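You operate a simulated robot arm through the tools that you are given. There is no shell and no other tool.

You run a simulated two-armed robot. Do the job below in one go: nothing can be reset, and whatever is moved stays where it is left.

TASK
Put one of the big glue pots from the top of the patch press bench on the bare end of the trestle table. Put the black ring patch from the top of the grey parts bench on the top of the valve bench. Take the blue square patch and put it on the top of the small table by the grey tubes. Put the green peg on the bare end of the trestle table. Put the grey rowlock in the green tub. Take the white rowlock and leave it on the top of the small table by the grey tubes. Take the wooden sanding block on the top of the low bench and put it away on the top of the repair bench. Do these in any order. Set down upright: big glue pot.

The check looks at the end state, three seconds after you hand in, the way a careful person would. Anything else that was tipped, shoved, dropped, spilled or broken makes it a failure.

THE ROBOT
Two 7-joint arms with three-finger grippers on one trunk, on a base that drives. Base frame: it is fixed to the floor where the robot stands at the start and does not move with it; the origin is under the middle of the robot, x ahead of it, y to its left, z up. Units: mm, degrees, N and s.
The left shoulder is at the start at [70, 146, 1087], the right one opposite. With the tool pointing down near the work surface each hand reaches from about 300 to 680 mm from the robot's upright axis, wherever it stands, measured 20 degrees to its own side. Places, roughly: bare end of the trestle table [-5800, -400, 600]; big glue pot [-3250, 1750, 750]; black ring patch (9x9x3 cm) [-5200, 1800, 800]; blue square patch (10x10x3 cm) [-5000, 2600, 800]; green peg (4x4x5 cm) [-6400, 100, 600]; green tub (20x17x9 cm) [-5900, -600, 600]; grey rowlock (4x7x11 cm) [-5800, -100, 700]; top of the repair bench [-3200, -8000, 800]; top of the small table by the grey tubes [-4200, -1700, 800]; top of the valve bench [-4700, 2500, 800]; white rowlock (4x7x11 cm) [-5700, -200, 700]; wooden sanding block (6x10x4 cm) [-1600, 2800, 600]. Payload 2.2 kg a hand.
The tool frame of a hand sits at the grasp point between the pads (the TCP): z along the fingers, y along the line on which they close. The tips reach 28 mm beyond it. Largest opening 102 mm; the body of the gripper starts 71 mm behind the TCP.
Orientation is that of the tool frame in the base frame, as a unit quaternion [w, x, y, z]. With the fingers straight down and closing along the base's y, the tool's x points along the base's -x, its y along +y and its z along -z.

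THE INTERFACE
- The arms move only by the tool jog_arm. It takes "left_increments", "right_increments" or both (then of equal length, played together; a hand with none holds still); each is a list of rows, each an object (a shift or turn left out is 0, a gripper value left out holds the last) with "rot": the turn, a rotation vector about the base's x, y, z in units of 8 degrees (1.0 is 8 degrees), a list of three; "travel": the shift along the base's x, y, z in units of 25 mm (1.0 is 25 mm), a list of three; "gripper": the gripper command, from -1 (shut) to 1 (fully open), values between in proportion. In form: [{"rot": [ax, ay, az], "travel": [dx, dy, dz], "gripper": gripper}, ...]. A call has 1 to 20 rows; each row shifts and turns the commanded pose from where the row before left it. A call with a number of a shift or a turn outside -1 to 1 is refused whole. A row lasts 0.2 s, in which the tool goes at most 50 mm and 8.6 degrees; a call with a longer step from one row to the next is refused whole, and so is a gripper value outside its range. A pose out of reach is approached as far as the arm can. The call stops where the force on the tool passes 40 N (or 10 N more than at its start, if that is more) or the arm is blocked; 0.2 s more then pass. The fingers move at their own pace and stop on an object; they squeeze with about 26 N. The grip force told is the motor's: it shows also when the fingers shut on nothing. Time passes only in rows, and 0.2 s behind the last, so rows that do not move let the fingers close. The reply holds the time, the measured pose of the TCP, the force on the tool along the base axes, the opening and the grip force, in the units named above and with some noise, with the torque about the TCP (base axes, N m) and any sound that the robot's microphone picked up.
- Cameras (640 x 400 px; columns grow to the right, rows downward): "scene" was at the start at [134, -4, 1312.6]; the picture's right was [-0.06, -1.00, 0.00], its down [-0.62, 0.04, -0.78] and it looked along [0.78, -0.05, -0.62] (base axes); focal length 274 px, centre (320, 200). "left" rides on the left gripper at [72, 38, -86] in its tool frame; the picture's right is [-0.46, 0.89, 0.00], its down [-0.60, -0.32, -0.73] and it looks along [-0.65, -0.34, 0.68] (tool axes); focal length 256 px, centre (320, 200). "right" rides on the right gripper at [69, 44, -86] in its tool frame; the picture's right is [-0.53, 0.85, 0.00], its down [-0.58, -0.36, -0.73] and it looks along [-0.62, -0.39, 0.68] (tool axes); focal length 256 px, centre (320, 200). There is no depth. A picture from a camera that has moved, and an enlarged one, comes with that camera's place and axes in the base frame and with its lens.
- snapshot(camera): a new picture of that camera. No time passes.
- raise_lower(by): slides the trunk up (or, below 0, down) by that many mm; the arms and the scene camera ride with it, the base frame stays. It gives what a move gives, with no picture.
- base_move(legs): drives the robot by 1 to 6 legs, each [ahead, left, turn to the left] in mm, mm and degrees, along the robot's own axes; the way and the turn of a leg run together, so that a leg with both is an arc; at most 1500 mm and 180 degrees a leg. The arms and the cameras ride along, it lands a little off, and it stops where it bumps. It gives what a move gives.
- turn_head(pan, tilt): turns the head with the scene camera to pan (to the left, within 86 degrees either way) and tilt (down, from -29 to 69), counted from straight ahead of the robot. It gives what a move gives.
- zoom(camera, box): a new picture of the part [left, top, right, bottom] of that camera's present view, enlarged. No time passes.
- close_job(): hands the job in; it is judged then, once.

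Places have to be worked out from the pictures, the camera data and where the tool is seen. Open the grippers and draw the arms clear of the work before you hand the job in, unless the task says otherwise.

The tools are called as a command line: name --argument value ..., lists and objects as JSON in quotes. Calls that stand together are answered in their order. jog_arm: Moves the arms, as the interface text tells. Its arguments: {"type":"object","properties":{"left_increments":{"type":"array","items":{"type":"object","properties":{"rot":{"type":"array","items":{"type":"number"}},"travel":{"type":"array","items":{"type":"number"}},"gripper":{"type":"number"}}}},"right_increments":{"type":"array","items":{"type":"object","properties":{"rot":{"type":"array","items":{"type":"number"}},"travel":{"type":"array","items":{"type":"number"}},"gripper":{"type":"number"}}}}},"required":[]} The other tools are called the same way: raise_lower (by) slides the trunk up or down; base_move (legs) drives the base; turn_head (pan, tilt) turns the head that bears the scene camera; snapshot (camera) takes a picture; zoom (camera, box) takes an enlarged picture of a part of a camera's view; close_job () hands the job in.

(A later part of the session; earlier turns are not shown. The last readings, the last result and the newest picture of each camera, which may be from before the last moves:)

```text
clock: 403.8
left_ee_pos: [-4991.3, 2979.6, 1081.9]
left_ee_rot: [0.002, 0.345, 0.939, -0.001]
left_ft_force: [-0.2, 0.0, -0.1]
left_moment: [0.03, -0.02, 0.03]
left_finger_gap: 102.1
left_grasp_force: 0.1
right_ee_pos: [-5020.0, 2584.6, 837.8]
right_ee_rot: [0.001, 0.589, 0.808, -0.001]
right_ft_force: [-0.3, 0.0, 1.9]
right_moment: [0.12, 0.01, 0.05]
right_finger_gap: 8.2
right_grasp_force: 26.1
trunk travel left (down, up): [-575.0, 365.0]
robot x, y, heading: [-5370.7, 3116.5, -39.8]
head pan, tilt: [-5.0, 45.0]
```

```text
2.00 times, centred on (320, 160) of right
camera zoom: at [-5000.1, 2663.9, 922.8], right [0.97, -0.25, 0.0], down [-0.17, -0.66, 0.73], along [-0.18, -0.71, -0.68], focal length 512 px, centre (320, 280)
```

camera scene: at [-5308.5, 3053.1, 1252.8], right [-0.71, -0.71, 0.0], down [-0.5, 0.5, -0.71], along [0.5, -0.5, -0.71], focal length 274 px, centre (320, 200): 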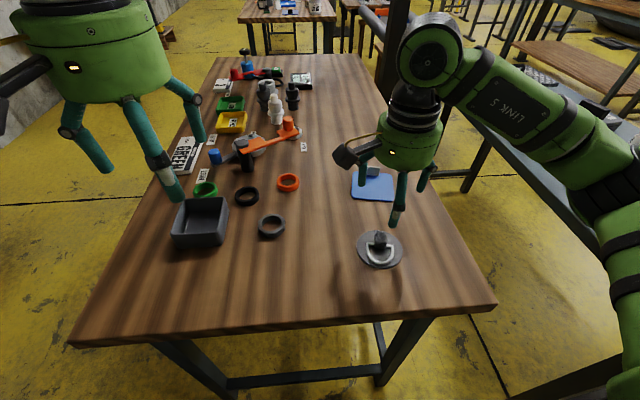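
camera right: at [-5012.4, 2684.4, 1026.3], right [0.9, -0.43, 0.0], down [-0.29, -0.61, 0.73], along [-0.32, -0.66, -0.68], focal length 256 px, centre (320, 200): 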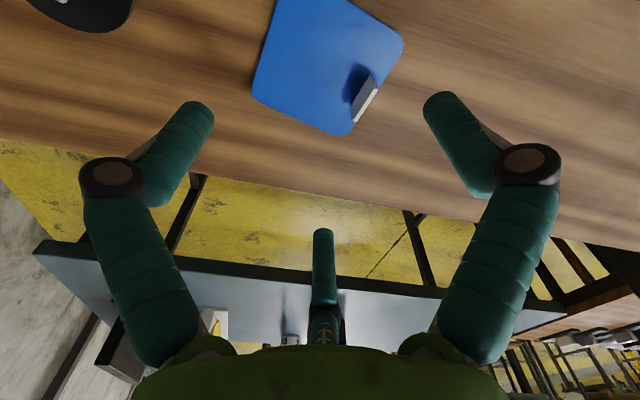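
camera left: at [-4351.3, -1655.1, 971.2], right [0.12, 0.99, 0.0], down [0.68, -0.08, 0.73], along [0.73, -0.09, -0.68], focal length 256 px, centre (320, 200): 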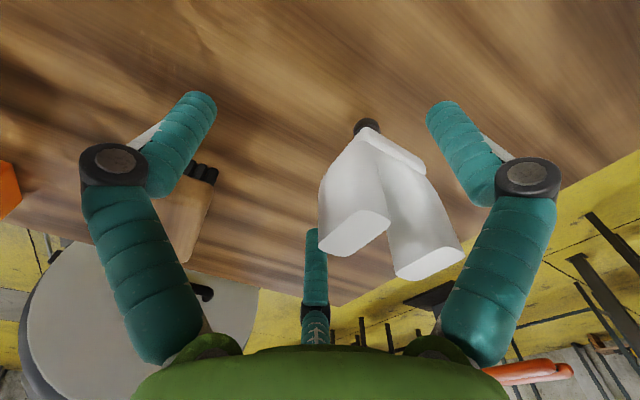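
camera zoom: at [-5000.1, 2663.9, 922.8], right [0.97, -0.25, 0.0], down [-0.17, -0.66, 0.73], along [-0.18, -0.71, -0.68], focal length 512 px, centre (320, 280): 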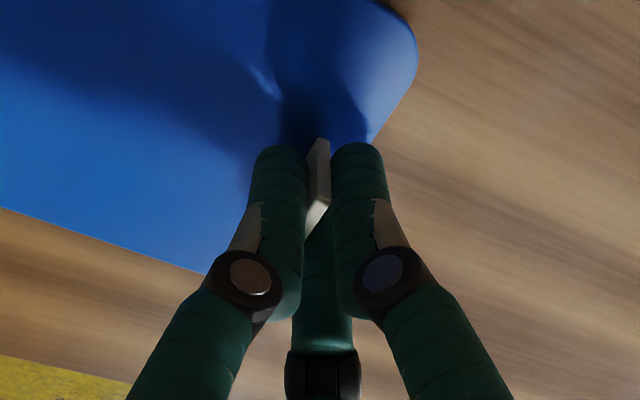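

Gap 8.2 mm with the tab between the fingers. I lift gently and check.

jog_arm --right_increments '[{"travel": [0, 0, 0.2]}, {"travel": [0, 0, 0.4]}, {"travel": [0, 0, 0.6]}, {"travel": [0, 0, 0.8]}, {"travel": [0, 0, 0]}]'

zoom --camera "scene" --box '[300, 80, 450, 240]'

snapshot --camera "right"

```text
clock: 405.0
left_ee_pos: [-4992.4, 2979.9, 1081.5]
left_ee_rot: [0.0, 0.345, 0.939, 0.0]
left_ft_force: [0.0, 0.1, 0.7]
left_moment: [0.01, -0.02, -0.05]
left_finger_gap: 102.0
left_grasp_force: 0.0
right_ee_pos: [-5019.8, 2584.4, 887.2]
right_ee_rot: [0.0, 0.588, 0.809, 0.001]
right_ft_force: [-0.1, -0.1, -0.8]
right_moment: [0.01, -0.02, 0.05]
right_finger_gap: 8.2
right_grasp_force: 25.9
trunk travel left (down, up): [-575.0, 365.0]
robot x, y, heading: [-5372.1, 3116.6, -40.2]
head pan, tilt: [-5.0, 45.0]
```

```text
2.50 times, centred on (375, 160) of scene
camera zoom: at [-5277.9, 3027.5, 1252.8], right [-0.71, -0.71, 0.0], down [-0.5, 0.5, -0.71], along [0.5, -0.5, -0.71], focal length 685 px, centre (182, 300)
```

zoom: 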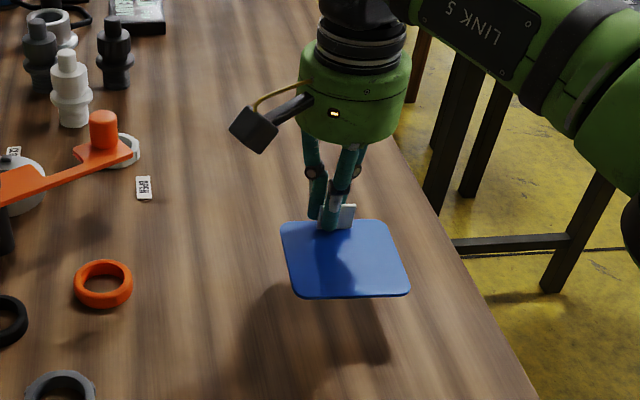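

```text
taken
camera right: at [-5000.1, 2663.3, 972.0], right [0.97, -0.25, 0.0], down [-0.17, -0.66, 0.73], along [-0.18, -0.71, -0.68], focal length 256 px, centre (320, 200)
```

right: 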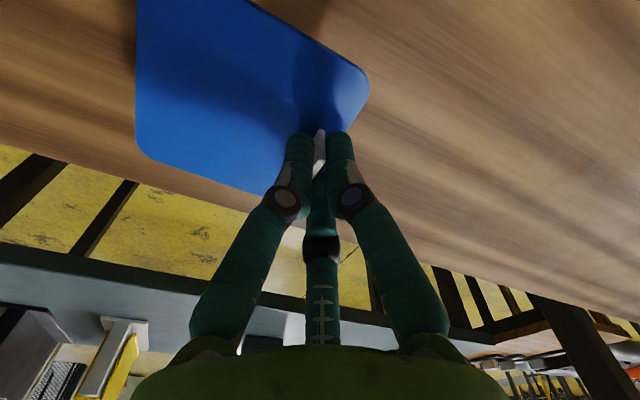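

The blue patch hangs securely by its tab. I raise and retract it, raise the trunk, then back out and drive through the wall lane to the middle aisle.

jog_arm --right_increments '[{"travel": [0, 0, 0.9]}, {"travel": [0, 0, 0.9]}, {"travel": [0, 0, 0.9]}, {"travel": [0, 0, 0.9]}, {"travel": [-0.7, 0.59, 0.6]}, {"travel": [-0.7, 0.59, 0.6]}, {"travel": [-0.7, 0.59, 0.6]}, {"travel": [-0.7, 0.59, 0.6]}, {"travel": [-0.7, 0.59, 0.6]}, {"travel": [-0.7, 0.59, 0.6]}, {"travel": [-0.7, 0.59, 0]}, {"travel": [0, 0, 0]}]'

raise_lower --by 200

base_move --legs '[[-240, 0, 0], [0, -810, 0], [0, -810, 0]]'

turn_head --pan 0 --tilt 25

snapshot --camera "scene"

```text
clock: 407.6
left_ee_pos: [-4991.6, 2980.8, 1081.1]
left_ee_rot: [0.001, 0.345, 0.938, -0.001]
left_ft_force: [0.5, 0.0, -0.3]
left_moment: [0.0, 0.0, 0.01]
left_finger_gap: 102.4
left_grasp_force: 0.0
right_ee_pos: [-5142.0, 2686.8, 1067.8]
right_ee_rot: [0.001, 0.588, 0.809, 0.0]
right_ft_force: [0.3, -0.3, -0.8]
right_moment: [-0.01, -0.01, -0.03]
right_finger_gap: 7.8
right_grasp_force: 25.7
trunk travel left (down, up): [-575.0, 365.0]
robot x, y, heading: [-5373.7, 3112.6, -39.9]
head pan, tilt: [-5.0, 45.0]
```

```text
clock: 409.8
left_ee_pos: [-4992.1, 2980.5, 1281.0]
left_ee_rot: [0.001, 0.345, 0.939, -0.001]
left_ft_force: [0.1, 0.4, 0.1]
left_moment: [-0.02, 0.03, 0.01]
left_finger_gap: 101.9
left_grasp_force: 0.1
right_ee_pos: [-5141.1, 2686.4, 1267.3]
right_ee_rot: [0.0, 0.588, 0.809, 0.0]
right_ft_force: [-0.1, 0.1, -0.9]
right_moment: [-0.03, -0.02, -0.04]
right_finger_gap: 8.7
right_grasp_force: 25.9
trunk travel left (down, up): [-775.0, 165.0]
robot x, y, heading: [-5372.7, 3117.2, -39.9]
head pan, tilt: [-5.0, 45.0]
```

```text
clock: 419.5
left_ee_pos: [-6220.7, 1892.9, 1281.3]
left_ee_rot: [0.001, 0.346, 0.938, -0.001]
left_ft_force: [-0.6, 0.1, 0.1]
left_moment: [0.0, 0.0, 0.0]
left_finger_gap: 102.0
left_grasp_force: 0.1
right_ee_pos: [-6371.3, 1599.5, 1267.8]
right_ee_rot: [0.001, 0.589, 0.808, -0.001]
right_ft_force: [0.0, 0.9, -1.2]
right_moment: [-0.04, 0.0, 0.0]
right_finger_gap: 8.2
right_grasp_force: 26.0
trunk travel left (down, up): [-775.0, 165.0]
robot x, y, heading: [-6601.6, 2029.3, -40.2]
head pan, tilt: [-5.0, 45.0]
```

```text
clock: 420.3
left_ee_pos: [-6222.2, 1891.7, 1281.5]
left_ee_rot: [0.002, 0.346, 0.938, 0.0]
left_ft_force: [-0.4, 0.3, 0.0]
left_moment: [-0.03, -0.02, -0.01]
left_finger_gap: 102.0
left_grasp_force: 0.1
right_ee_pos: [-6373.5, 1599.3, 1268.1]
right_ee_rot: [-0.001, 0.588, 0.809, 0.0]
right_ft_force: [-0.3, 0.4, -1.0]
right_moment: [-0.02, 0.01, 0.01]
right_finger_gap: 8.0
right_grasp_force: 25.9
trunk travel left (down, up): [-775.0, 165.0]
robot x, y, heading: [-6603.5, 2026.0, -39.7]
head pan, tilt: [0.0, 25.0]
```

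```text
taken
camera scene: at [-6495.8, 1938.2, 1483.3], right [-0.64, -0.77, 0.0], down [-0.32, 0.27, -0.91], along [0.69, -0.58, -0.42], focal length 274 px, centre (320, 200)
```

scene: 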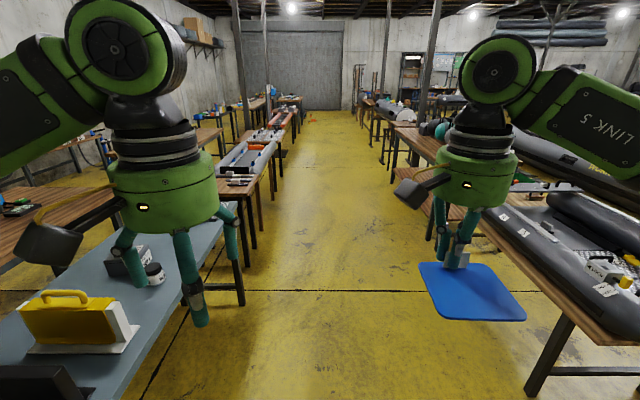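

The middle aisle ahead is straight and clear. I drive 4.2 m forward and then turn right to face the small table from the front.

base_move --legs '[[1400, 0, 0], [1400, 0, 0], [1360, 0, 0], [0, 0, -90]]'

turn_head --pan -5 --tilt 35

snapshot --camera "scene"

```text
clock: 443.9
left_ee_pos: [-3576.0, -1020.1, 1281.2]
left_ee_rot: [0.0, 0.906, 0.424, -0.001]
left_ft_force: [0.5, 0.3, 0.8]
left_moment: [0.0, 0.0, 0.04]
left_finger_gap: 102.1
left_grasp_force: 0.0
right_ee_pos: [-3870.7, -871.7, 1268.1]
right_ee_rot: [0.0, 0.987, 0.161, 0.0]
right_ft_force: [0.6, 0.0, -0.8]
right_moment: [0.0, -0.01, 0.02]
right_finger_gap: 8.2
right_grasp_force: 25.6
trunk travel left (down, up): [-775.0, 165.0]
robot x, y, heading: [-3443.4, -636.4, -129.4]
head pan, tilt: [0.0, 25.0]
```

```text
clock: 444.7
left_ee_pos: [-3577.1, -1020.1, 1281.2]
left_ee_rot: [0.0, 0.906, 0.423, 0.0]
left_ft_force: [-0.1, -0.6, 0.7]
left_moment: [0.02, 0.05, 0.01]
left_finger_gap: 102.1
left_grasp_force: 0.1
right_ee_pos: [-3871.9, -872.8, 1267.8]
right_ee_rot: [0.0, 0.987, 0.161, 0.0]
right_ft_force: [0.3, -0.4, -0.6]
right_moment: [-0.01, 0.0, -0.01]
right_finger_gap: 8.5
right_grasp_force: 25.8
trunk travel left (down, up): [-775.0, 165.0]
robot x, y, heading: [-3446.8, -635.8, -129.5]
head pan, tilt: [-5.0, 35.0]
```

```text
taken
camera scene: at [-3539.9, -738.0, 1467.7], right [-0.71, 0.7, 0.0], down [0.4, 0.41, -0.82], along [-0.57, -0.58, -0.57], focal length 274 px, centre (320, 200)
```

scene: 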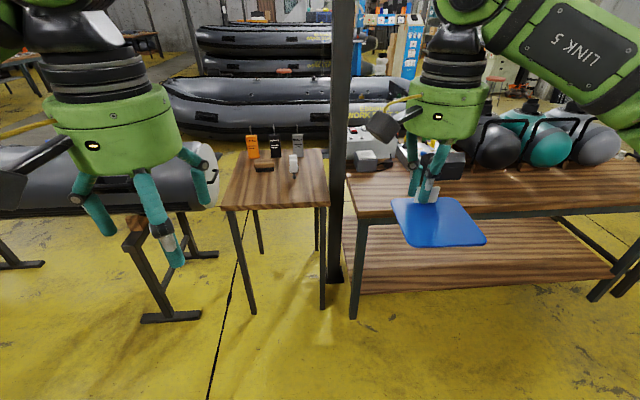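

The rowlock still stands on the small table. I'll put the blue patch on the near-left free area, around (-4055,-1689). I drive forward-left to stand before the table.

base_move --legs '[[0, 330, -0.5], [690, 0, 0]]'

turn_head --pan -10 --tilt 45

snapshot --camera "scene"

```text
clock: 450.2
left_ee_pos: [-3772.7, -1754.7, 1283.2]
left_ee_rot: [0.001, 0.908, 0.418, -0.001]
left_ft_force: [-0.5, -0.4, -0.5]
left_moment: [-0.03, 0.04, -0.02]
left_finger_gap: 102.0
left_grasp_force: 0.0
right_ee_pos: [-4066.6, -1603.2, 1268.2]
right_ee_rot: [0.001, 0.988, 0.154, -0.001]
right_ft_force: [0.4, 0.0, -0.7]
right_moment: [0.0, 0.02, 0.01]
right_finger_gap: 8.4
right_grasp_force: 25.7
trunk travel left (down, up): [-775.0, 165.0]
robot x, y, heading: [-3635.7, -1378.1, -130.1]
head pan, tilt: [-5.0, 35.0]
```

```text
clock: 451.0
left_ee_pos: [-3774.0, -1755.9, 1282.0]
left_ee_rot: [0.001, 0.908, 0.418, -0.001]
left_ft_force: [0.3, 0.1, -0.3]
left_moment: [-0.01, -0.04, -0.01]
left_finger_gap: 102.1
left_grasp_force: 0.1
right_ee_pos: [-4066.7, -1604.2, 1267.3]
right_ee_rot: [0.0, 0.988, 0.154, 0.0]
right_ft_force: [-1.1, 0.3, 0.3]
right_moment: [-0.04, 0.02, -0.05]
right_finger_gap: 8.4
right_grasp_force: 25.8
trunk travel left (down, up): [-775.0, 165.0]
robot x, y, heading: [-3636.7, -1375.3, -130.0]
head pan, tilt: [-10.0, 45.0]
```

```text
taken
camera scene: at [-3732.8, -1465.0, 1452.9], right [-0.64, 0.77, 0.0], down [0.54, 0.45, -0.71], along [-0.54, -0.45, -0.71], focal length 274 px, centre (320, 200)
```

scene: 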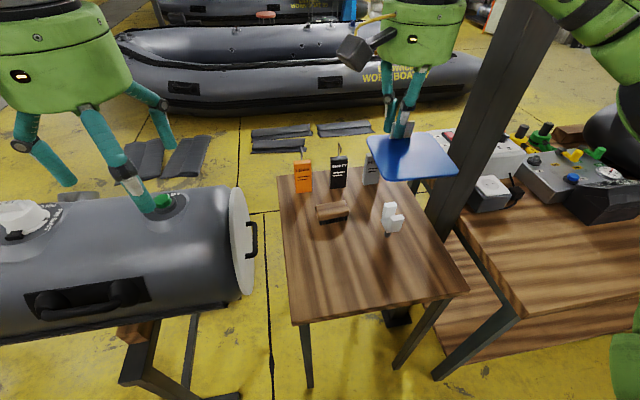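

The near-left part of the table (pixel ≈(333,268)) is free. I lower the trunk 150 and move the patch over the target, then down.

raise_lower --by -150

jog_arm --right_increments '[{"travel": [-0.08, -0.99, -0.4]}, {"travel": [-0.08, -0.99, -0.4]}, {"travel": [-0.08, -0.99, -0.4]}, {"travel": [-0.08, -0.99, -0.4]}, {"travel": [-0.08, -0.99, -0.4]}, {"travel": [0, 0, -0.9]}, {"travel": [0, 0, -0.9]}, {"travel": [0, 0, -0.9]}, {"travel": [0, 0, -0.9]}, {"travel": [0, 0, 0]}]'

snapshot --camera "scene"

snapshot --camera "right"

```text
clock: 452.7
left_ee_pos: [-3772.8, -1755.4, 1133.2]
left_ee_rot: [0.001, 0.908, 0.418, -0.001]
left_ft_force: [0.3, 0.4, -0.6]
left_moment: [-0.01, 0.04, -0.03]
left_finger_gap: 102.0
left_grasp_force: 0.0
right_ee_pos: [-4065.0, -1603.6, 1118.1]
right_ee_rot: [0.0, 0.988, 0.154, 0.0]
right_ft_force: [0.7, 0.5, -0.1]
right_moment: [-0.01, 0.01, 0.0]
right_finger_gap: 8.0
right_grasp_force: 26.2
trunk travel left (down, up): [-625.0, 315.0]
robot x, y, heading: [-3635.0, -1378.9, -130.0]
head pan, tilt: [-10.0, 45.0]
```

```text
clock: 454.9
left_ee_pos: [-3773.3, -1755.7, 1132.3]
left_ee_rot: [0.001, 0.908, 0.418, -0.001]
left_ft_force: [0.1, 0.2, 0.2]
left_moment: [-0.01, 0.0, 0.03]
left_finger_gap: 101.8
left_grasp_force: 0.0
right_ee_pos: [-4075.4, -1728.3, 978.0]
right_ee_rot: [-0.001, 0.988, 0.154, -0.001]
right_ft_force: [0.2, 0.3, -0.6]
right_moment: [0.02, 0.04, -0.01]
right_finger_gap: 8.2
right_grasp_force: 26.0
trunk travel left (down, up): [-625.0, 315.0]
robot x, y, heading: [-3634.9, -1377.3, -130.1]
head pan, tilt: [-10.0, 45.0]
```

```text
taken
camera scene: at [-3732.2, -1464.8, 1302.9], right [-0.64, 0.77, 0.0], down [0.54, 0.45, -0.71], along [-0.54, -0.45, -0.71], focal length 274 px, centre (320, 200)
```

scene: 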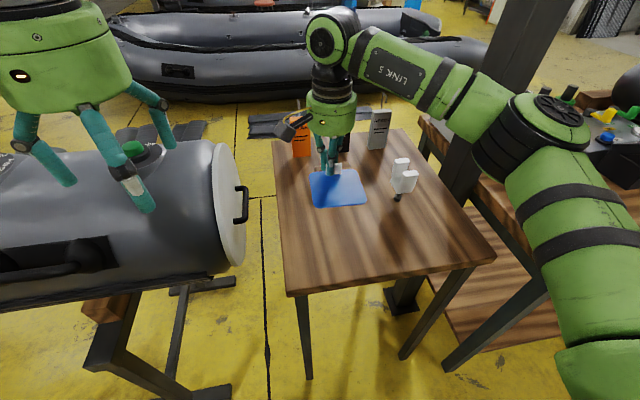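

```text
taken
camera right: at [-3997.1, -1748.5, 1063.7], right [-0.25, -0.97, 0.0], down [-0.66, 0.17, 0.73], along [-0.71, 0.18, -0.68], focal length 256 px, centre (320, 200)
```

right: 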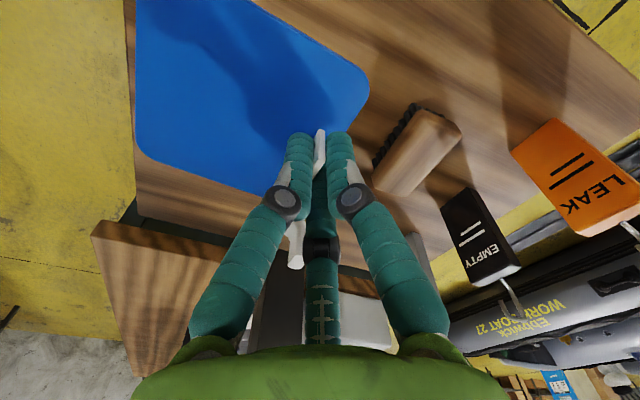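

The patch is above the free spot. I lower to z≈858 and then slowly to contact.

jog_arm --right_increments '[{"travel": [0, 0, -0.95]}, {"travel": [0, 0, -0.95]}, {"travel": [0, 0, -0.95]}, {"travel": [0, 0, -0.95]}, {"travel": [0, 0, -0.95]}, {"travel": [0, 0, 0]}]'

jog_arm --right_increments '[{"travel": [0, 0, -0.16]}, {"travel": [0, 0, -0.16]}, {"travel": [0, 0, -0.16]}, {"travel": [0, 0, 0]}]'

zoom --camera "scene" --box '[250, 100, 440, 280]'

```text
clock: 456.3
left_ee_pos: [-3772.9, -1754.1, 1131.0]
left_ee_rot: [0.001, 0.909, 0.418, -0.002]
left_ft_force: [0.2, 0.0, -0.5]
left_moment: [0.02, 0.0, 0.03]
left_finger_gap: 101.7
left_grasp_force: 0.1
right_ee_pos: [-4074.3, -1728.2, 859.6]
right_ee_rot: [0.001, 0.988, 0.154, 0.001]
right_ft_force: [0.3, -0.8, -0.2]
right_moment: [-0.02, 0.02, 0.01]
right_finger_gap: 7.9
right_grasp_force: 26.2
trunk travel left (down, up): [-625.0, 315.0]
robot x, y, heading: [-3635.0, -1378.5, -130.3]
head pan, tilt: [-10.0, 45.0]
```

```text
clock: 457.3
left_ee_pos: [-3773.6, -1755.1, 1131.9]
left_ee_rot: [0.001, 0.908, 0.418, -0.001]
left_ft_force: [-0.2, -0.2, 0.3]
left_moment: [-0.02, 0.01, 0.04]
left_finger_gap: 102.0
left_grasp_force: 0.1
right_ee_pos: [-4076.0, -1727.6, 847.2]
right_ee_rot: [0.0, 0.988, 0.153, 0.0]
right_ft_force: [0.8, 0.2, -0.6]
right_moment: [-0.03, -0.02, 0.01]
right_finger_gap: 8.3
right_grasp_force: 25.9
trunk travel left (down, up): [-625.0, 315.0]
robot x, y, heading: [-3632.5, -1376.0, -130.3]
head pan, tilt: [-10.0, 45.0]
```

```text
2.22 times, centred on (345, 190) of scene
camera zoom: at [-3732.6, -1464.8, 1302.8], right [-0.64, 0.77, 0.0], down [0.54, 0.45, -0.71], along [-0.54, -0.45, -0.71], focal length 609 px, centre (264, 222)
```

zoom: 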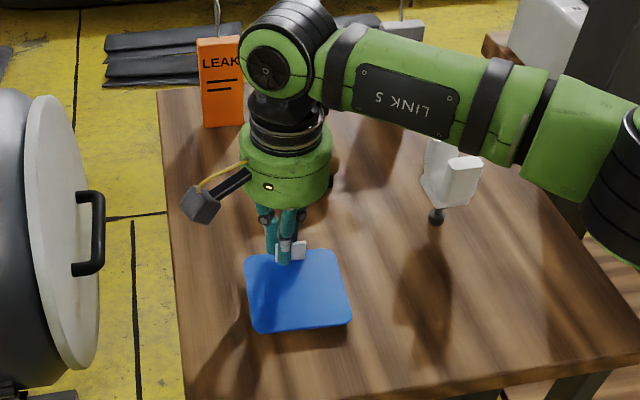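

Small steps to contact now.

jog_arm --right_increments '[{"travel": [0, 0, -0.14]}, {"travel": [0, 0, -0.14]}, {"travel": [0, 0, 0]}]'

jog_arm --right_increments '[{"travel": [0, 0, -0.12]}, {"travel": [0, 0, 0]}]'

```text
clock: 458.1
left_ee_pos: [-3773.7, -1755.8, 1131.4]
left_ee_rot: [0.0, 0.909, 0.418, -0.002]
left_ft_force: [0.2, -0.2, 0.1]
left_moment: [0.01, -0.01, -0.02]
left_finger_gap: 102.0
left_grasp_force: 0.0
right_ee_pos: [-4075.9, -1728.4, 839.5]
right_ee_rot: [0.0, 0.988, 0.154, 0.0]
right_ft_force: [-0.5, -0.6, -0.6]
right_moment: [-0.02, 0.02, 0.0]
right_finger_gap: 8.0
right_grasp_force: 25.5
trunk travel left (down, up): [-625.0, 315.0]
robot x, y, heading: [-3635.1, -1376.8, -130.3]
head pan, tilt: [-10.0, 45.0]
```

```text
clock: 458.7
left_ee_pos: [-3773.3, -1755.1, 1131.6]
left_ee_rot: [0.001, 0.909, 0.418, -0.001]
left_ft_force: [-0.2, -0.1, 0.1]
left_moment: [0.0, 0.0, -0.02]
left_finger_gap: 102.0
left_grasp_force: 0.0
right_ee_pos: [-4075.9, -1727.5, 837.5]
right_ee_rot: [-0.001, 0.988, 0.154, 0.0]
right_ft_force: [-1.2, -0.1, 2.1]
right_moment: [0.14, 0.05, 0.05]
right_finger_gap: 8.1
right_grasp_force: 25.6
trunk travel left (down, up): [-625.0, 315.0]
robot x, y, heading: [-3636.9, -1377.5, -129.9]
head pan, tilt: [-10.0, 45.0]
```

Contact just starts. I lower 2 mm more, then open and lift straight up.

jog_arm --right_increments '[{"travel": [0, 0, -0.08]}, {"travel": [0, 0, 0.02]}, {"gripper": 0.0}, {"gripper": 1}, {"gripper": 1}, {"gripper": 1}, {"travel": [0, 0, 0.5]}, {"travel": [0, 0, 0.9]}, {"travel": [0, 0, 0.9]}, {"travel": [0, 0, 0.9]}, {"travel": [0, 0, 0.9]}, {"travel": [0, 0, 0.9]}, {"travel": [0, 0, 0.9]}, {"travel": [0, 0, 0]}]'

zoom --camera "scene" --box '[250, 100, 500, 290]'

```text
clock: 461.7
left_ee_pos: [-3773.6, -1755.8, 1132.9]
left_ee_rot: [0.0, 0.909, 0.418, -0.001]
left_ft_force: [-0.2, 0.8, 0.8]
left_moment: [-0.02, -0.04, 0.03]
left_finger_gap: 102.2
left_grasp_force: 0.0
right_ee_pos: [-4075.9, -1728.8, 983.8]
right_ee_rot: [0.0, 0.988, 0.154, 0.0]
right_ft_force: [0.7, -0.6, -0.3]
right_moment: [-0.04, -0.01, 0.0]
right_finger_gap: 101.8
right_grasp_force: 0.1
trunk travel left (down, up): [-625.0, 315.0]
robot x, y, heading: [-3636.8, -1375.5, -130.4]
head pan, tilt: [-10.0, 45.0]
```

```text
2.11 times, centred on (375, 195) of scene
camera zoom: at [-3732.8, -1464.8, 1302.8], right [-0.64, 0.77, 0.0], down [0.54, 0.45, -0.71], along [-0.54, -0.45, -0.71], focal length 577 px, centre (204, 210)
```

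zoom: 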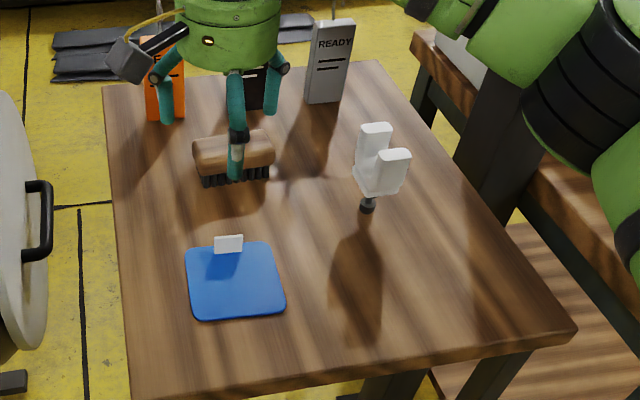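

The blue patch lies flat next to the rowlock; tags and brush undisturbed. Last job: the sanding block. I retract the right arm, raise the trunk, and take the known route (middle aisle → wall lane).

jog_arm --right_increments '[{"travel": [0, 0, 0.9]}, {"travel": [0.64, 0.77, 0.6]}, {"travel": [0.64, 0.77, 0.6]}, {"travel": [0.64, 0.77, 0.6]}, {"travel": [0.64, 0.77, 0.6]}, {"travel": [0.64, 0.77, 0.6]}, {"rot": [0, 0, 0.9]}, {"rot": [0, 0, 0.9]}, {"rot": [0, 0, 0.9]}, {"rot": [0, 0, 0.9]}, {"travel": [0, 0, 0]}]'

raise_lower --by 200

base_move --legs '[[-650, 0, 0], [0, -1475, 0], [0, -1475, 0], [0, -1475, 0]]'

```text
clock: 464.1
left_ee_pos: [-3773.6, -1755.6, 1130.4]
left_ee_rot: [0.001, 0.908, 0.418, -0.001]
left_ft_force: [-0.4, -0.2, -0.6]
left_moment: [-0.02, 0.01, -0.02]
left_finger_gap: 102.1
left_grasp_force: 0.0
right_ee_pos: [-3995.6, -1632.2, 1080.8]
right_ee_rot: [0.001, 0.918, 0.396, -0.001]
right_ft_force: [-0.4, 0.1, -0.1]
right_moment: [-0.02, -0.02, -0.02]
right_finger_gap: 101.9
right_grasp_force: 0.0
trunk travel left (down, up): [-625.0, 315.0]
robot x, y, heading: [-3635.0, -1375.9, -130.1]
head pan, tilt: [-10.0, 45.0]
```

```text
clock: 466.3
left_ee_pos: [-3773.9, -1755.5, 1332.0]
left_ee_rot: [0.0, 0.909, 0.417, -0.001]
left_ft_force: [-0.3, -0.9, -0.6]
left_moment: [-0.02, -0.03, 0.0]
left_finger_gap: 101.7
left_grasp_force: 0.0
right_ee_pos: [-3996.2, -1633.0, 1280.8]
right_ee_rot: [0.0, 0.919, 0.395, 0.0]
right_ft_force: [-0.1, 0.7, -0.3]
right_moment: [0.01, 0.01, -0.02]
right_finger_gap: 102.1
right_grasp_force: 0.0
trunk travel left (down, up): [-825.0, 115.0]
robot x, y, heading: [-3632.4, -1375.8, -130.0]
head pan, tilt: [-10.0, 45.0]
```

```text
clock: 490.7
left_ee_pos: [-6778.1, 1541.6, 1331.6]
left_ee_rot: [0.0, 0.903, 0.43, -0.003]
left_ft_force: [-0.2, -0.2, 0.1]
left_moment: [0.01, 0.02, 0.0]
left_finger_gap: 101.8
left_grasp_force: 0.0
right_ee_pos: [-7003.4, 1660.1, 1280.8]
right_ee_rot: [0.0, 0.914, 0.407, 0.0]
right_ft_force: [0.4, -0.1, -0.6]
right_moment: [-0.03, 0.0, 0.0]
right_finger_gap: 102.0
right_grasp_force: 0.0
trunk travel left (down, up): [-825.0, 115.0]
robot x, y, heading: [-6648.5, 1925.9, -128.8]
head pan, tilt: [-10.0, 45.0]
```

I'm at the wall lane. I straighten, back up to the wall aisle and strafe left to stand opposite the low bench.

base_move --legs '[[0, 0, -1.2], [-1270, 0, 0], [-1270, 0, 0], [0, 1080, 0], [0, 1080, 0], [0, 1080, 0]]'

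base_move --legs '[[0, 0, 180]]'

turn_head --pan 0 --tilt 35

snapshot --camera "scene"

```text
clock: 518.8
left_ee_pos: [-2678.2, 1414.4, 1332.0]
left_ee_rot: [0.001, 0.908, 0.419, -0.002]
left_ft_force: [-0.5, 0.0, 0.2]
left_moment: [-0.02, 0.0, 0.0]
left_finger_gap: 102.0
left_grasp_force: 0.1
right_ee_pos: [-2901.4, 1536.1, 1279.1]
right_ee_rot: [0.001, 0.918, 0.396, 0.0]
right_ft_force: [0.6, 1.0, -0.1]
right_moment: [-0.02, 0.01, 0.02]
right_finger_gap: 102.0
right_grasp_force: 0.1
trunk travel left (down, up): [-825.0, 115.0]
robot x, y, heading: [-2539.3, 1792.5, -130.1]
head pan, tilt: [-10.0, 45.0]
```

```text
clock: 526.5
left_ee_pos: [-2405.6, 2174.1, 1331.5]
left_ee_rot: [0.001, -0.42, 0.907, 0.001]
left_ft_force: [0.5, -0.2, 0.1]
left_moment: [-0.01, 0.02, 0.01]
left_finger_gap: 102.2
left_grasp_force: 0.1
right_ee_pos: [-2182.8, 2051.5, 1280.1]
right_ee_rot: [0.0, -0.397, 0.918, 0.0]
right_ft_force: [-0.4, -0.4, 0.1]
right_moment: [0.0, -0.01, 0.02]
right_finger_gap: 102.0
right_grasp_force: 0.0
trunk travel left (down, up): [-825.0, 115.0]
robot x, y, heading: [-2540.3, 1793.2, 50.1]
head pan, tilt: [-10.0, 45.0]
```

```text
clock: 527.2
left_ee_pos: [-2404.9, 2172.3, 1332.0]
left_ee_rot: [0.001, -0.419, 0.908, 0.001]
left_ft_force: [0.2, -0.7, 0.3]
left_moment: [-0.03, 0.02, -0.01]
left_finger_gap: 102.0
left_grasp_force: 0.1
right_ee_pos: [-2182.8, 2052.2, 1281.1]
right_ee_rot: [0.001, -0.397, 0.918, 0.0]
right_ft_force: [-0.3, 0.8, -0.1]
right_moment: [0.0, 0.03, 0.02]
right_finger_gap: 101.9
right_grasp_force: 0.1
trunk travel left (down, up): [-825.0, 115.0]
robot x, y, heading: [-2543.2, 1794.6, 50.2]
head pan, tilt: [0.0, 35.0]
```

```text
taken
camera scene: at [-2454.4, 1901.1, 1517.6], right [0.77, -0.64, 0.0], down [-0.37, -0.44, -0.82], along [0.53, 0.63, -0.57], focal length 274 px, centre (320, 200)
```

scene: 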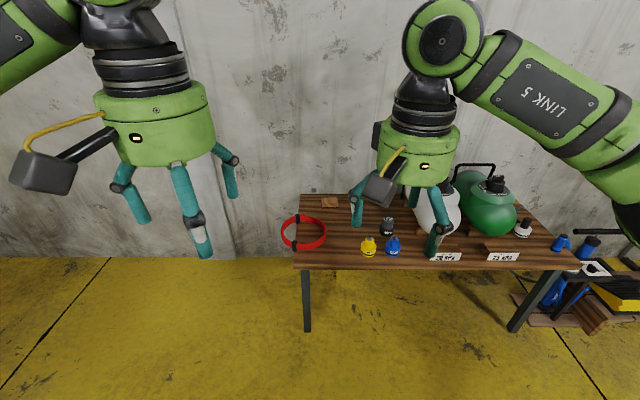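

The low bench is ahead; there is a brown block near its far-left corner at (330,201). I zoom in.

zoom --camera "scene" --box '[270, 170, 430, 280]'

zoom --camera "scene" --box '[400, 170, 600, 290]'

```text
3.64 times, centred on (350, 225) of scene
camera zoom: at [-2454.4, 1901.1, 1517.6], right [0.77, -0.64, 0.0], down [-0.37, -0.44, -0.82], along [0.53, 0.63, -0.57], focal length 996 px, centre (211, 109)
```

zoom: 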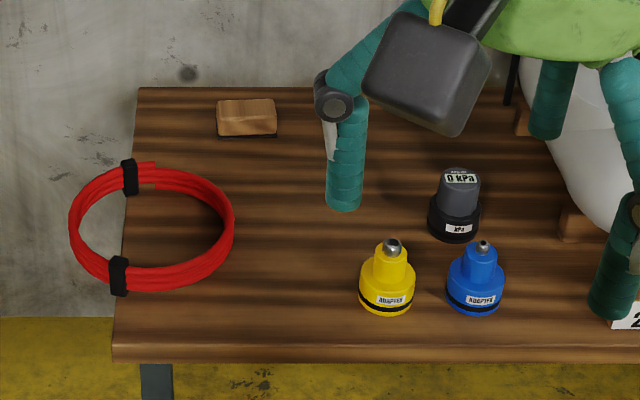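

```text
3.20 times, centred on (500, 230) of scene
camera zoom: at [-2454.4, 1901.1, 1517.6], right [0.77, -0.64, 0.0], down [-0.37, -0.44, -0.82], along [0.53, 0.63, -0.57], focal length 877 px, centre (-256, 104)
```

zoom: 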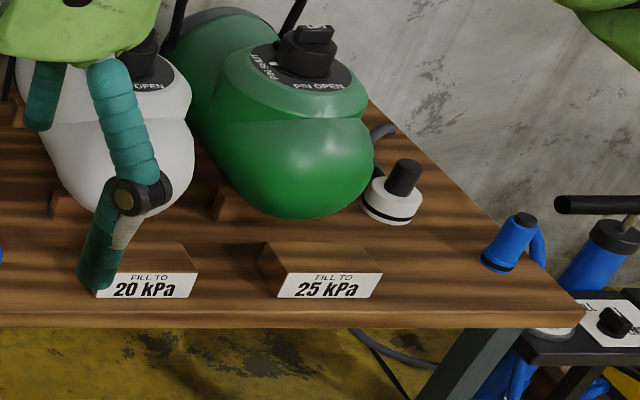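

The sanding block is at about (-1606,2832) near the bench's back-left corner, too deep to reach from the front. I'll stand off the bench's left-front corner and reach diagonally with the right hand: strafe left, drive forward, then turn right 35°.

base_move --legs '[[0, 410, 0], [700, 0, 0]]'

turn_head --pan -30 --tilt 50

snapshot --camera "scene"

```text
clock: 533.2
left_ee_pos: [-2273.8, 2965.7, 1331.8]
left_ee_rot: [0.002, -0.42, 0.908, 0.001]
left_ft_force: [-0.3, -0.4, -0.4]
left_moment: [0.03, -0.03, 0.0]
left_finger_gap: 101.9
left_grasp_force: 0.1
right_ee_pos: [-2050.5, 2843.4, 1281.1]
right_ee_rot: [0.001, -0.396, 0.918, 0.0]
right_ft_force: [-0.3, 0.1, 0.7]
right_moment: [0.02, -0.01, -0.01]
right_finger_gap: 102.0
right_grasp_force: 0.0
trunk travel left (down, up): [-825.0, 115.0]
robot x, y, heading: [-2407.3, 2587.7, 49.8]
head pan, tilt: [0.0, 35.0]
```

```text
clock: 534.1
left_ee_pos: [-2272.1, 2968.1, 1332.5]
left_ee_rot: [0.002, -0.419, 0.908, 0.001]
left_ft_force: [0.1, -0.4, -0.8]
left_moment: [0.0, -0.01, 0.02]
left_finger_gap: 101.7
left_grasp_force: 0.0
right_ee_pos: [-2048.8, 2845.3, 1280.5]
right_ee_rot: [0.001, -0.397, 0.918, 0.0]
right_ft_force: [-0.4, -0.1, 0.1]
right_moment: [-0.02, 0.01, -0.03]
right_finger_gap: 102.1
right_grasp_force: 0.1
trunk travel left (down, up): [-825.0, 115.0]
robot x, y, heading: [-2404.4, 2588.7, 49.9]
head pan, tilt: [-30.0, 50.0]
```

```text
taken
camera scene: at [-2305.2, 2653.6, 1495.9], right [0.34, -0.94, 0.0], down [-0.72, -0.26, -0.64], along [0.6, 0.22, -0.77], focal length 274 px, centre (320, 200)
```

scene: 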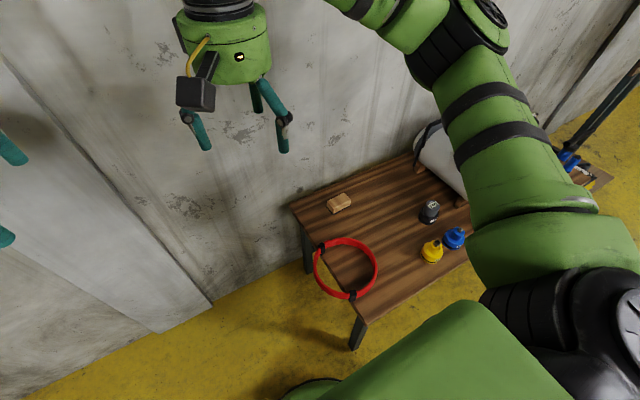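

Block confirmed at (-1606,2825); the red coil overhangs the bench's left end slightly (to u≈3290). I go 290 mm further forward, turn right 35°, and look again.

base_move --legs '[[290, 0, 0], [0, 0, -35]]'

turn_head --pan -10 --tilt 50

snapshot --camera "scene"

snapshot --camera "right"

```text
clock: 537.8
left_ee_pos: [-1891.7, 3041.4, 1332.2]
left_ee_rot: [0.001, -0.126, 0.992, 0.0]
left_ft_force: [-0.4, -0.2, -0.9]
left_moment: [-0.01, 0.04, 0.01]
left_finger_gap: 102.2
left_grasp_force: 0.1
right_ee_pos: [-1779.1, 2813.2, 1280.9]
right_ee_rot: [0.001, -0.1, 0.995, 0.0]
right_ft_force: [-0.1, 0.6, 0.3]
right_moment: [-0.01, -0.01, -0.02]
right_finger_gap: 102.2
right_grasp_force: 0.0
trunk travel left (down, up): [-825.0, 115.0]
robot x, y, heading: [-2225.1, 2807.9, 14.5]
head pan, tilt: [-30.0, 50.0]
```

```text
clock: 538.6
left_ee_pos: [-1892.0, 3041.0, 1332.8]
left_ee_rot: [0.002, -0.126, 0.992, 0.0]
left_ft_force: [-1.1, 0.1, 0.6]
left_moment: [-0.04, -0.03, -0.03]
left_finger_gap: 102.2
left_grasp_force: 0.1
right_ee_pos: [-1778.5, 2812.5, 1280.8]
right_ee_rot: [0.001, -0.1, 0.995, 0.001]
right_ft_force: [0.9, 0.3, 0.3]
right_moment: [-0.02, 0.0, -0.02]
right_finger_gap: 101.9
right_grasp_force: 0.1
trunk travel left (down, up): [-825.0, 115.0]
robot x, y, heading: [-2219.4, 2809.6, 14.9]
head pan, tilt: [-10.0, 50.0]
```

```text
taken
camera scene: at [-2097.9, 2829.2, 1495.9], right [0.08, -1.0, 0.0], down [-0.76, -0.06, -0.64], along [0.64, 0.05, -0.77], focal length 274 px, centre (320, 200)
```

scene: 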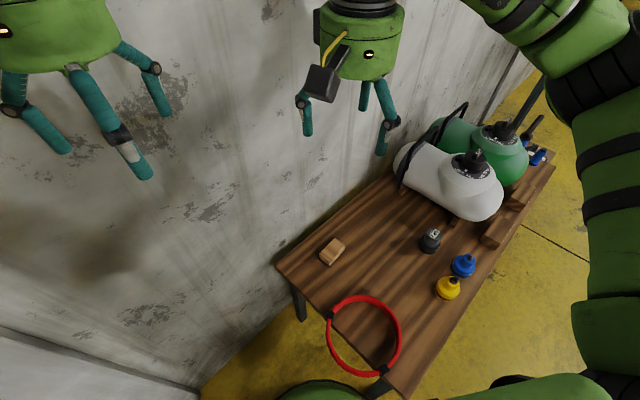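

```text
taken
camera right: at [-1856.5, 2841.5, 1366.0], right [0.35, 0.93, 0.0], down [0.64, -0.24, 0.73], along [0.68, -0.26, -0.68], focal length 256 px, centre (320, 200)
```

right: 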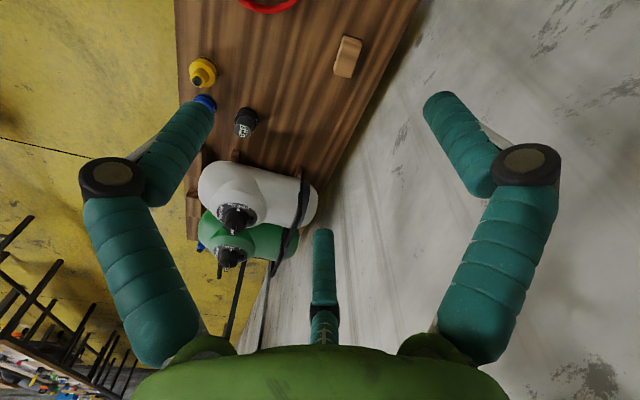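

The block lies ≈600 mm ahead, 140 mm right – reachable. I zoom to find its orientation.

zoom --camera "scene" --box '[290, 220, 380, 280]'

zoom --camera "right" --box '[290, 20, 410, 100]'

```text
6.67 times, centred on (335, 250) of scene
camera zoom: at [-2097.9, 2829.2, 1495.9], right [0.08, -1.0, 0.0], down [-0.76, -0.06, -0.64], along [0.64, 0.05, -0.77], focal length 1827 px, centre (220, -133)
```

zoom: 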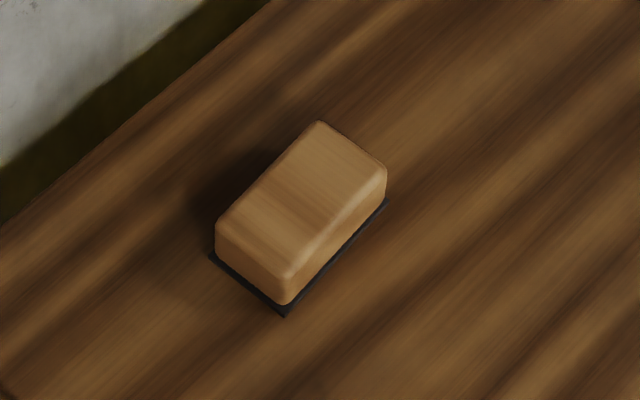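

```text
5.00 times, centred on (350, 60) of right
camera zoom: at [-1856.5, 2841.5, 1366.0], right [0.35, 0.93, 0.0], down [0.64, -0.24, 0.73], along [0.68, -0.26, -0.68], focal length 1280 px, centre (170, 900)
```

zoom: 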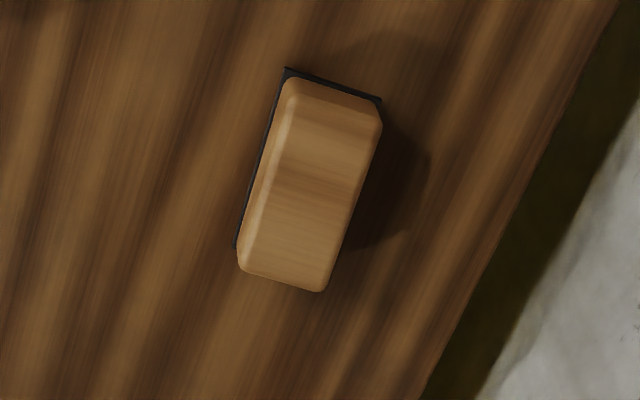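

Block centre is (-1603.5,2826.6), long axis along ≈144°, 52×91 mm footprint, base z≈600. I lower the trunk by 390 and rotate the right hand +13° so one finger faces the long side towards me.

raise_lower --by -390

jog_arm --right_increments '[{"rot": [0, 0, 0.8], "travel": [0.8, 0.1, 0]}, {"rot": [0, 0, 0.8], "travel": [0.8, 0.1, 0]}, {"travel": [0.9, 0.1, -0.3]}, {"travel": [0.9, 0.1, -0.5]}, {"travel": [0.9, 0.1, -0.5]}, {"travel": [0.9, 0.1, -0.5]}, {"travel": [0.9, 0.1, -0.5]}, {"travel": [0.9, 0.15, -0.5]}, {"travel": [0, 0, 0]}]'

snapshot --camera "right"

snapshot --camera "scene"

```text
clock: 542.4
left_ee_pos: [-1891.0, 3040.3, 941.0]
left_ee_rot: [0.001, -0.126, 0.992, 0.0]
left_ft_force: [0.2, 0.8, -0.3]
left_moment: [-0.02, 0.02, 0.03]
left_finger_gap: 102.3
left_grasp_force: 0.1
right_ee_pos: [-1779.7, 2811.1, 890.7]
right_ee_rot: [0.001, -0.1, 0.995, 0.001]
right_ft_force: [-0.2, 0.0, 0.4]
right_moment: [-0.02, -0.02, 0.0]
right_finger_gap: 101.7
right_grasp_force: 0.1
trunk travel left (down, up): [-435.0, 505.0]
robot x, y, heading: [-2221.7, 2808.2, 14.5]
head pan, tilt: [-10.0, 50.0]
```

```text
clock: 544.4
left_ee_pos: [-1889.8, 3039.5, 941.8]
left_ee_rot: [0.002, -0.125, 0.992, 0.001]
left_ft_force: [0.4, 0.5, -0.3]
left_moment: [0.0, 0.02, -0.05]
left_finger_gap: 101.9
left_grasp_force: 0.0
right_ee_pos: [-1604.0, 2834.0, 819.9]
right_ee_rot: [0.001, -0.211, 0.977, 0.0]
right_ft_force: [-0.7, 0.6, -0.1]
right_moment: [0.03, 0.01, 0.02]
right_finger_gap: 102.0
right_grasp_force: 0.1
trunk travel left (down, up): [-435.0, 505.0]
robot x, y, heading: [-2224.4, 2808.0, 14.6]
head pan, tilt: [-10.0, 50.0]
```

```text
taken
camera right: at [-1686.0, 2845.5, 905.2], right [0.14, 0.99, 0.0], down [0.67, -0.09, 0.73], along [0.72, -0.1, -0.68], focal length 256 px, centre (320, 200)
```

right: 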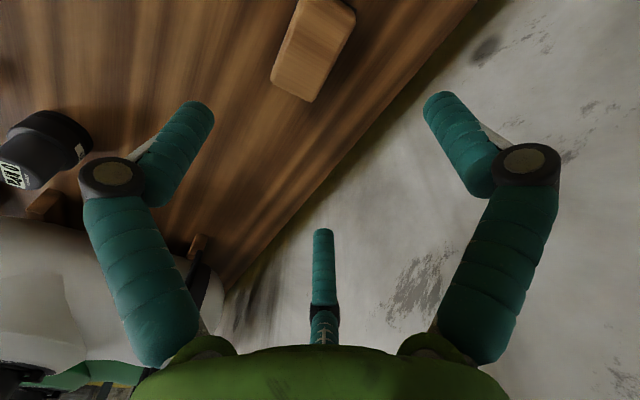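

```text
taken
camera scene: at [-2098.3, 2829.3, 1106.0], right [0.08, -1.0, 0.0], down [-0.76, -0.06, -0.64], along [0.64, 0.05, -0.77], focal length 274 px, centre (320, 200)
```

scene: 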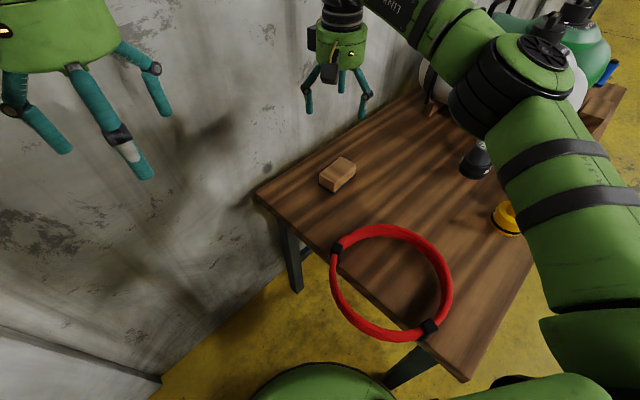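

Tanks, coil and wall are clear of the arm. I shift 6 mm and descend to z≈720 for a finer check.

jog_arm --right_increments '[{"travel": [0.25, 0.03, -0.9]}, {"travel": [0, 0, -0.9]}, {"travel": [0, 0, -0.9]}, {"travel": [0, 0, -0.9]}, {"travel": [0, 0, -0.4]}, {"travel": [0, 0, 0]}]'

snapshot --camera "right"

zoom --camera "scene" --box '[260, 60, 420, 220]'

```text
clock: 545.8
left_ee_pos: [-1890.7, 3040.2, 941.7]
left_ee_rot: [0.001, -0.125, 0.992, 0.0]
left_ft_force: [0.2, 0.0, -1.5]
left_moment: [-0.01, -0.03, 0.01]
left_finger_gap: 101.9
left_grasp_force: 0.0
right_ee_pos: [-1597.6, 2835.5, 719.4]
right_ee_rot: [0.001, -0.211, 0.978, 0.0]
right_ft_force: [-0.4, -0.1, 0.0]
right_moment: [0.0, -0.02, 0.01]
right_finger_gap: 102.2
right_grasp_force: 0.1
trunk travel left (down, up): [-435.0, 505.0]
robot x, y, heading: [-2218.9, 2806.9, 15.0]
head pan, tilt: [-10.0, 50.0]
```

```text
taken
camera right: at [-1680.0, 2846.7, 805.4], right [0.14, 0.99, 0.0], down [0.68, -0.1, 0.73], along [0.72, -0.1, -0.68], focal length 256 px, centre (320, 200)
```

right: 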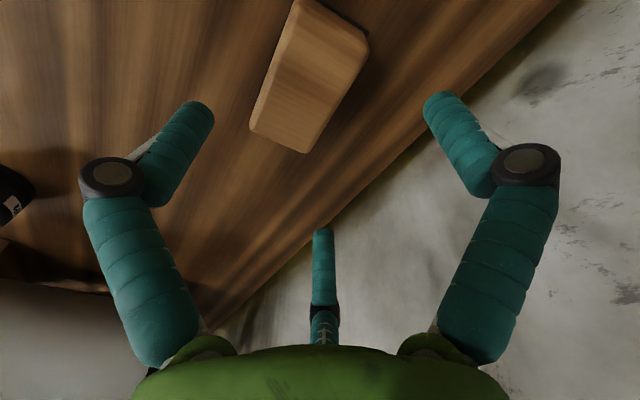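

```text
2.50 times, centred on (340, 140) of scene
camera zoom: at [-2098.0, 2829.6, 1105.9], right [0.08, -1.0, 0.0], down [-0.76, -0.06, -0.64], along [0.64, 0.05, -0.77], focal length 685 px, centre (270, 350)
```

zoom: 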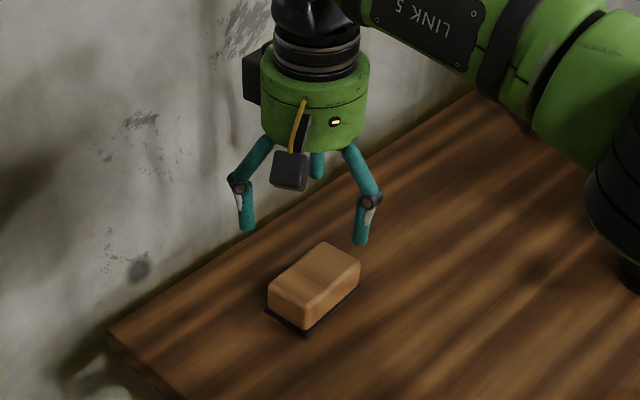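

I zoom the wrist view to measure the block's top face.

zoom --camera "right" --box '[220, 0, 420, 170]'

```text
2.35 times, centred on (320, 85) of right
camera zoom: at [-1680.0, 2846.7, 805.4], right [0.14, 0.99, 0.0], down [0.68, -0.1, 0.73], along [0.72, -0.1, -0.68], focal length 602 px, centre (320, 471)
```

zoom: 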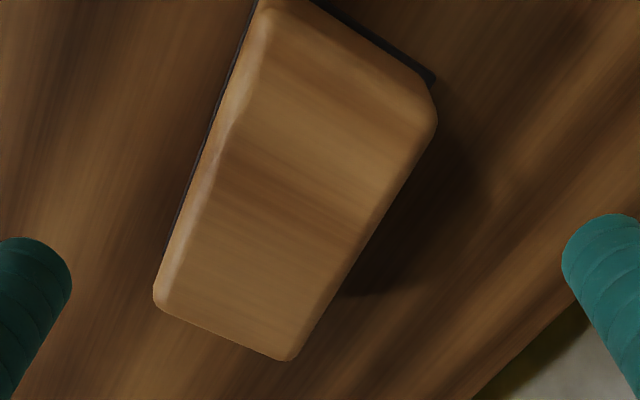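

The block is where expected (top ≈629). I descend to z≈634 so the tips pass beside it, then close.

jog_arm --right_increments '[{"travel": [0, 0, -0.9]}, {"travel": [0, 0, -0.9]}, {"travel": [0, 0, -0.9]}, {"travel": [0, 0, -0.4]}, {"travel": [0, 0, -0.3]}, {"travel": [0, 0, 0]}]'

snapshot --camera "right"

```text
clock: 547.2
left_ee_pos: [-1891.8, 3041.6, 941.7]
left_ee_rot: [0.002, -0.125, 0.992, 0.0]
left_ft_force: [-0.4, -0.9, 0.1]
left_moment: [0.0, -0.03, 0.02]
left_finger_gap: 102.4
left_grasp_force: 0.0
right_ee_pos: [-1598.3, 2835.7, 636.4]
right_ee_rot: [0.0, -0.21, 0.978, -0.001]
right_ft_force: [-0.5, 0.7, -0.2]
right_moment: [0.01, 0.03, 0.0]
right_finger_gap: 102.0
right_grasp_force: 0.1
trunk travel left (down, up): [-435.0, 505.0]
robot x, y, heading: [-2222.8, 2810.0, 14.6]
head pan, tilt: [-10.0, 50.0]
```

```text
taken
camera right: at [-1679.6, 2846.5, 721.4], right [0.14, 0.99, 0.0], down [0.67, -0.1, 0.73], along [0.72, -0.1, -0.68], focal length 256 px, centre (320, 200)
```

right: 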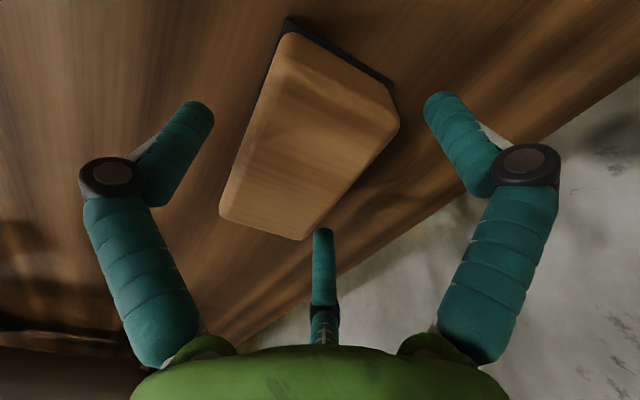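

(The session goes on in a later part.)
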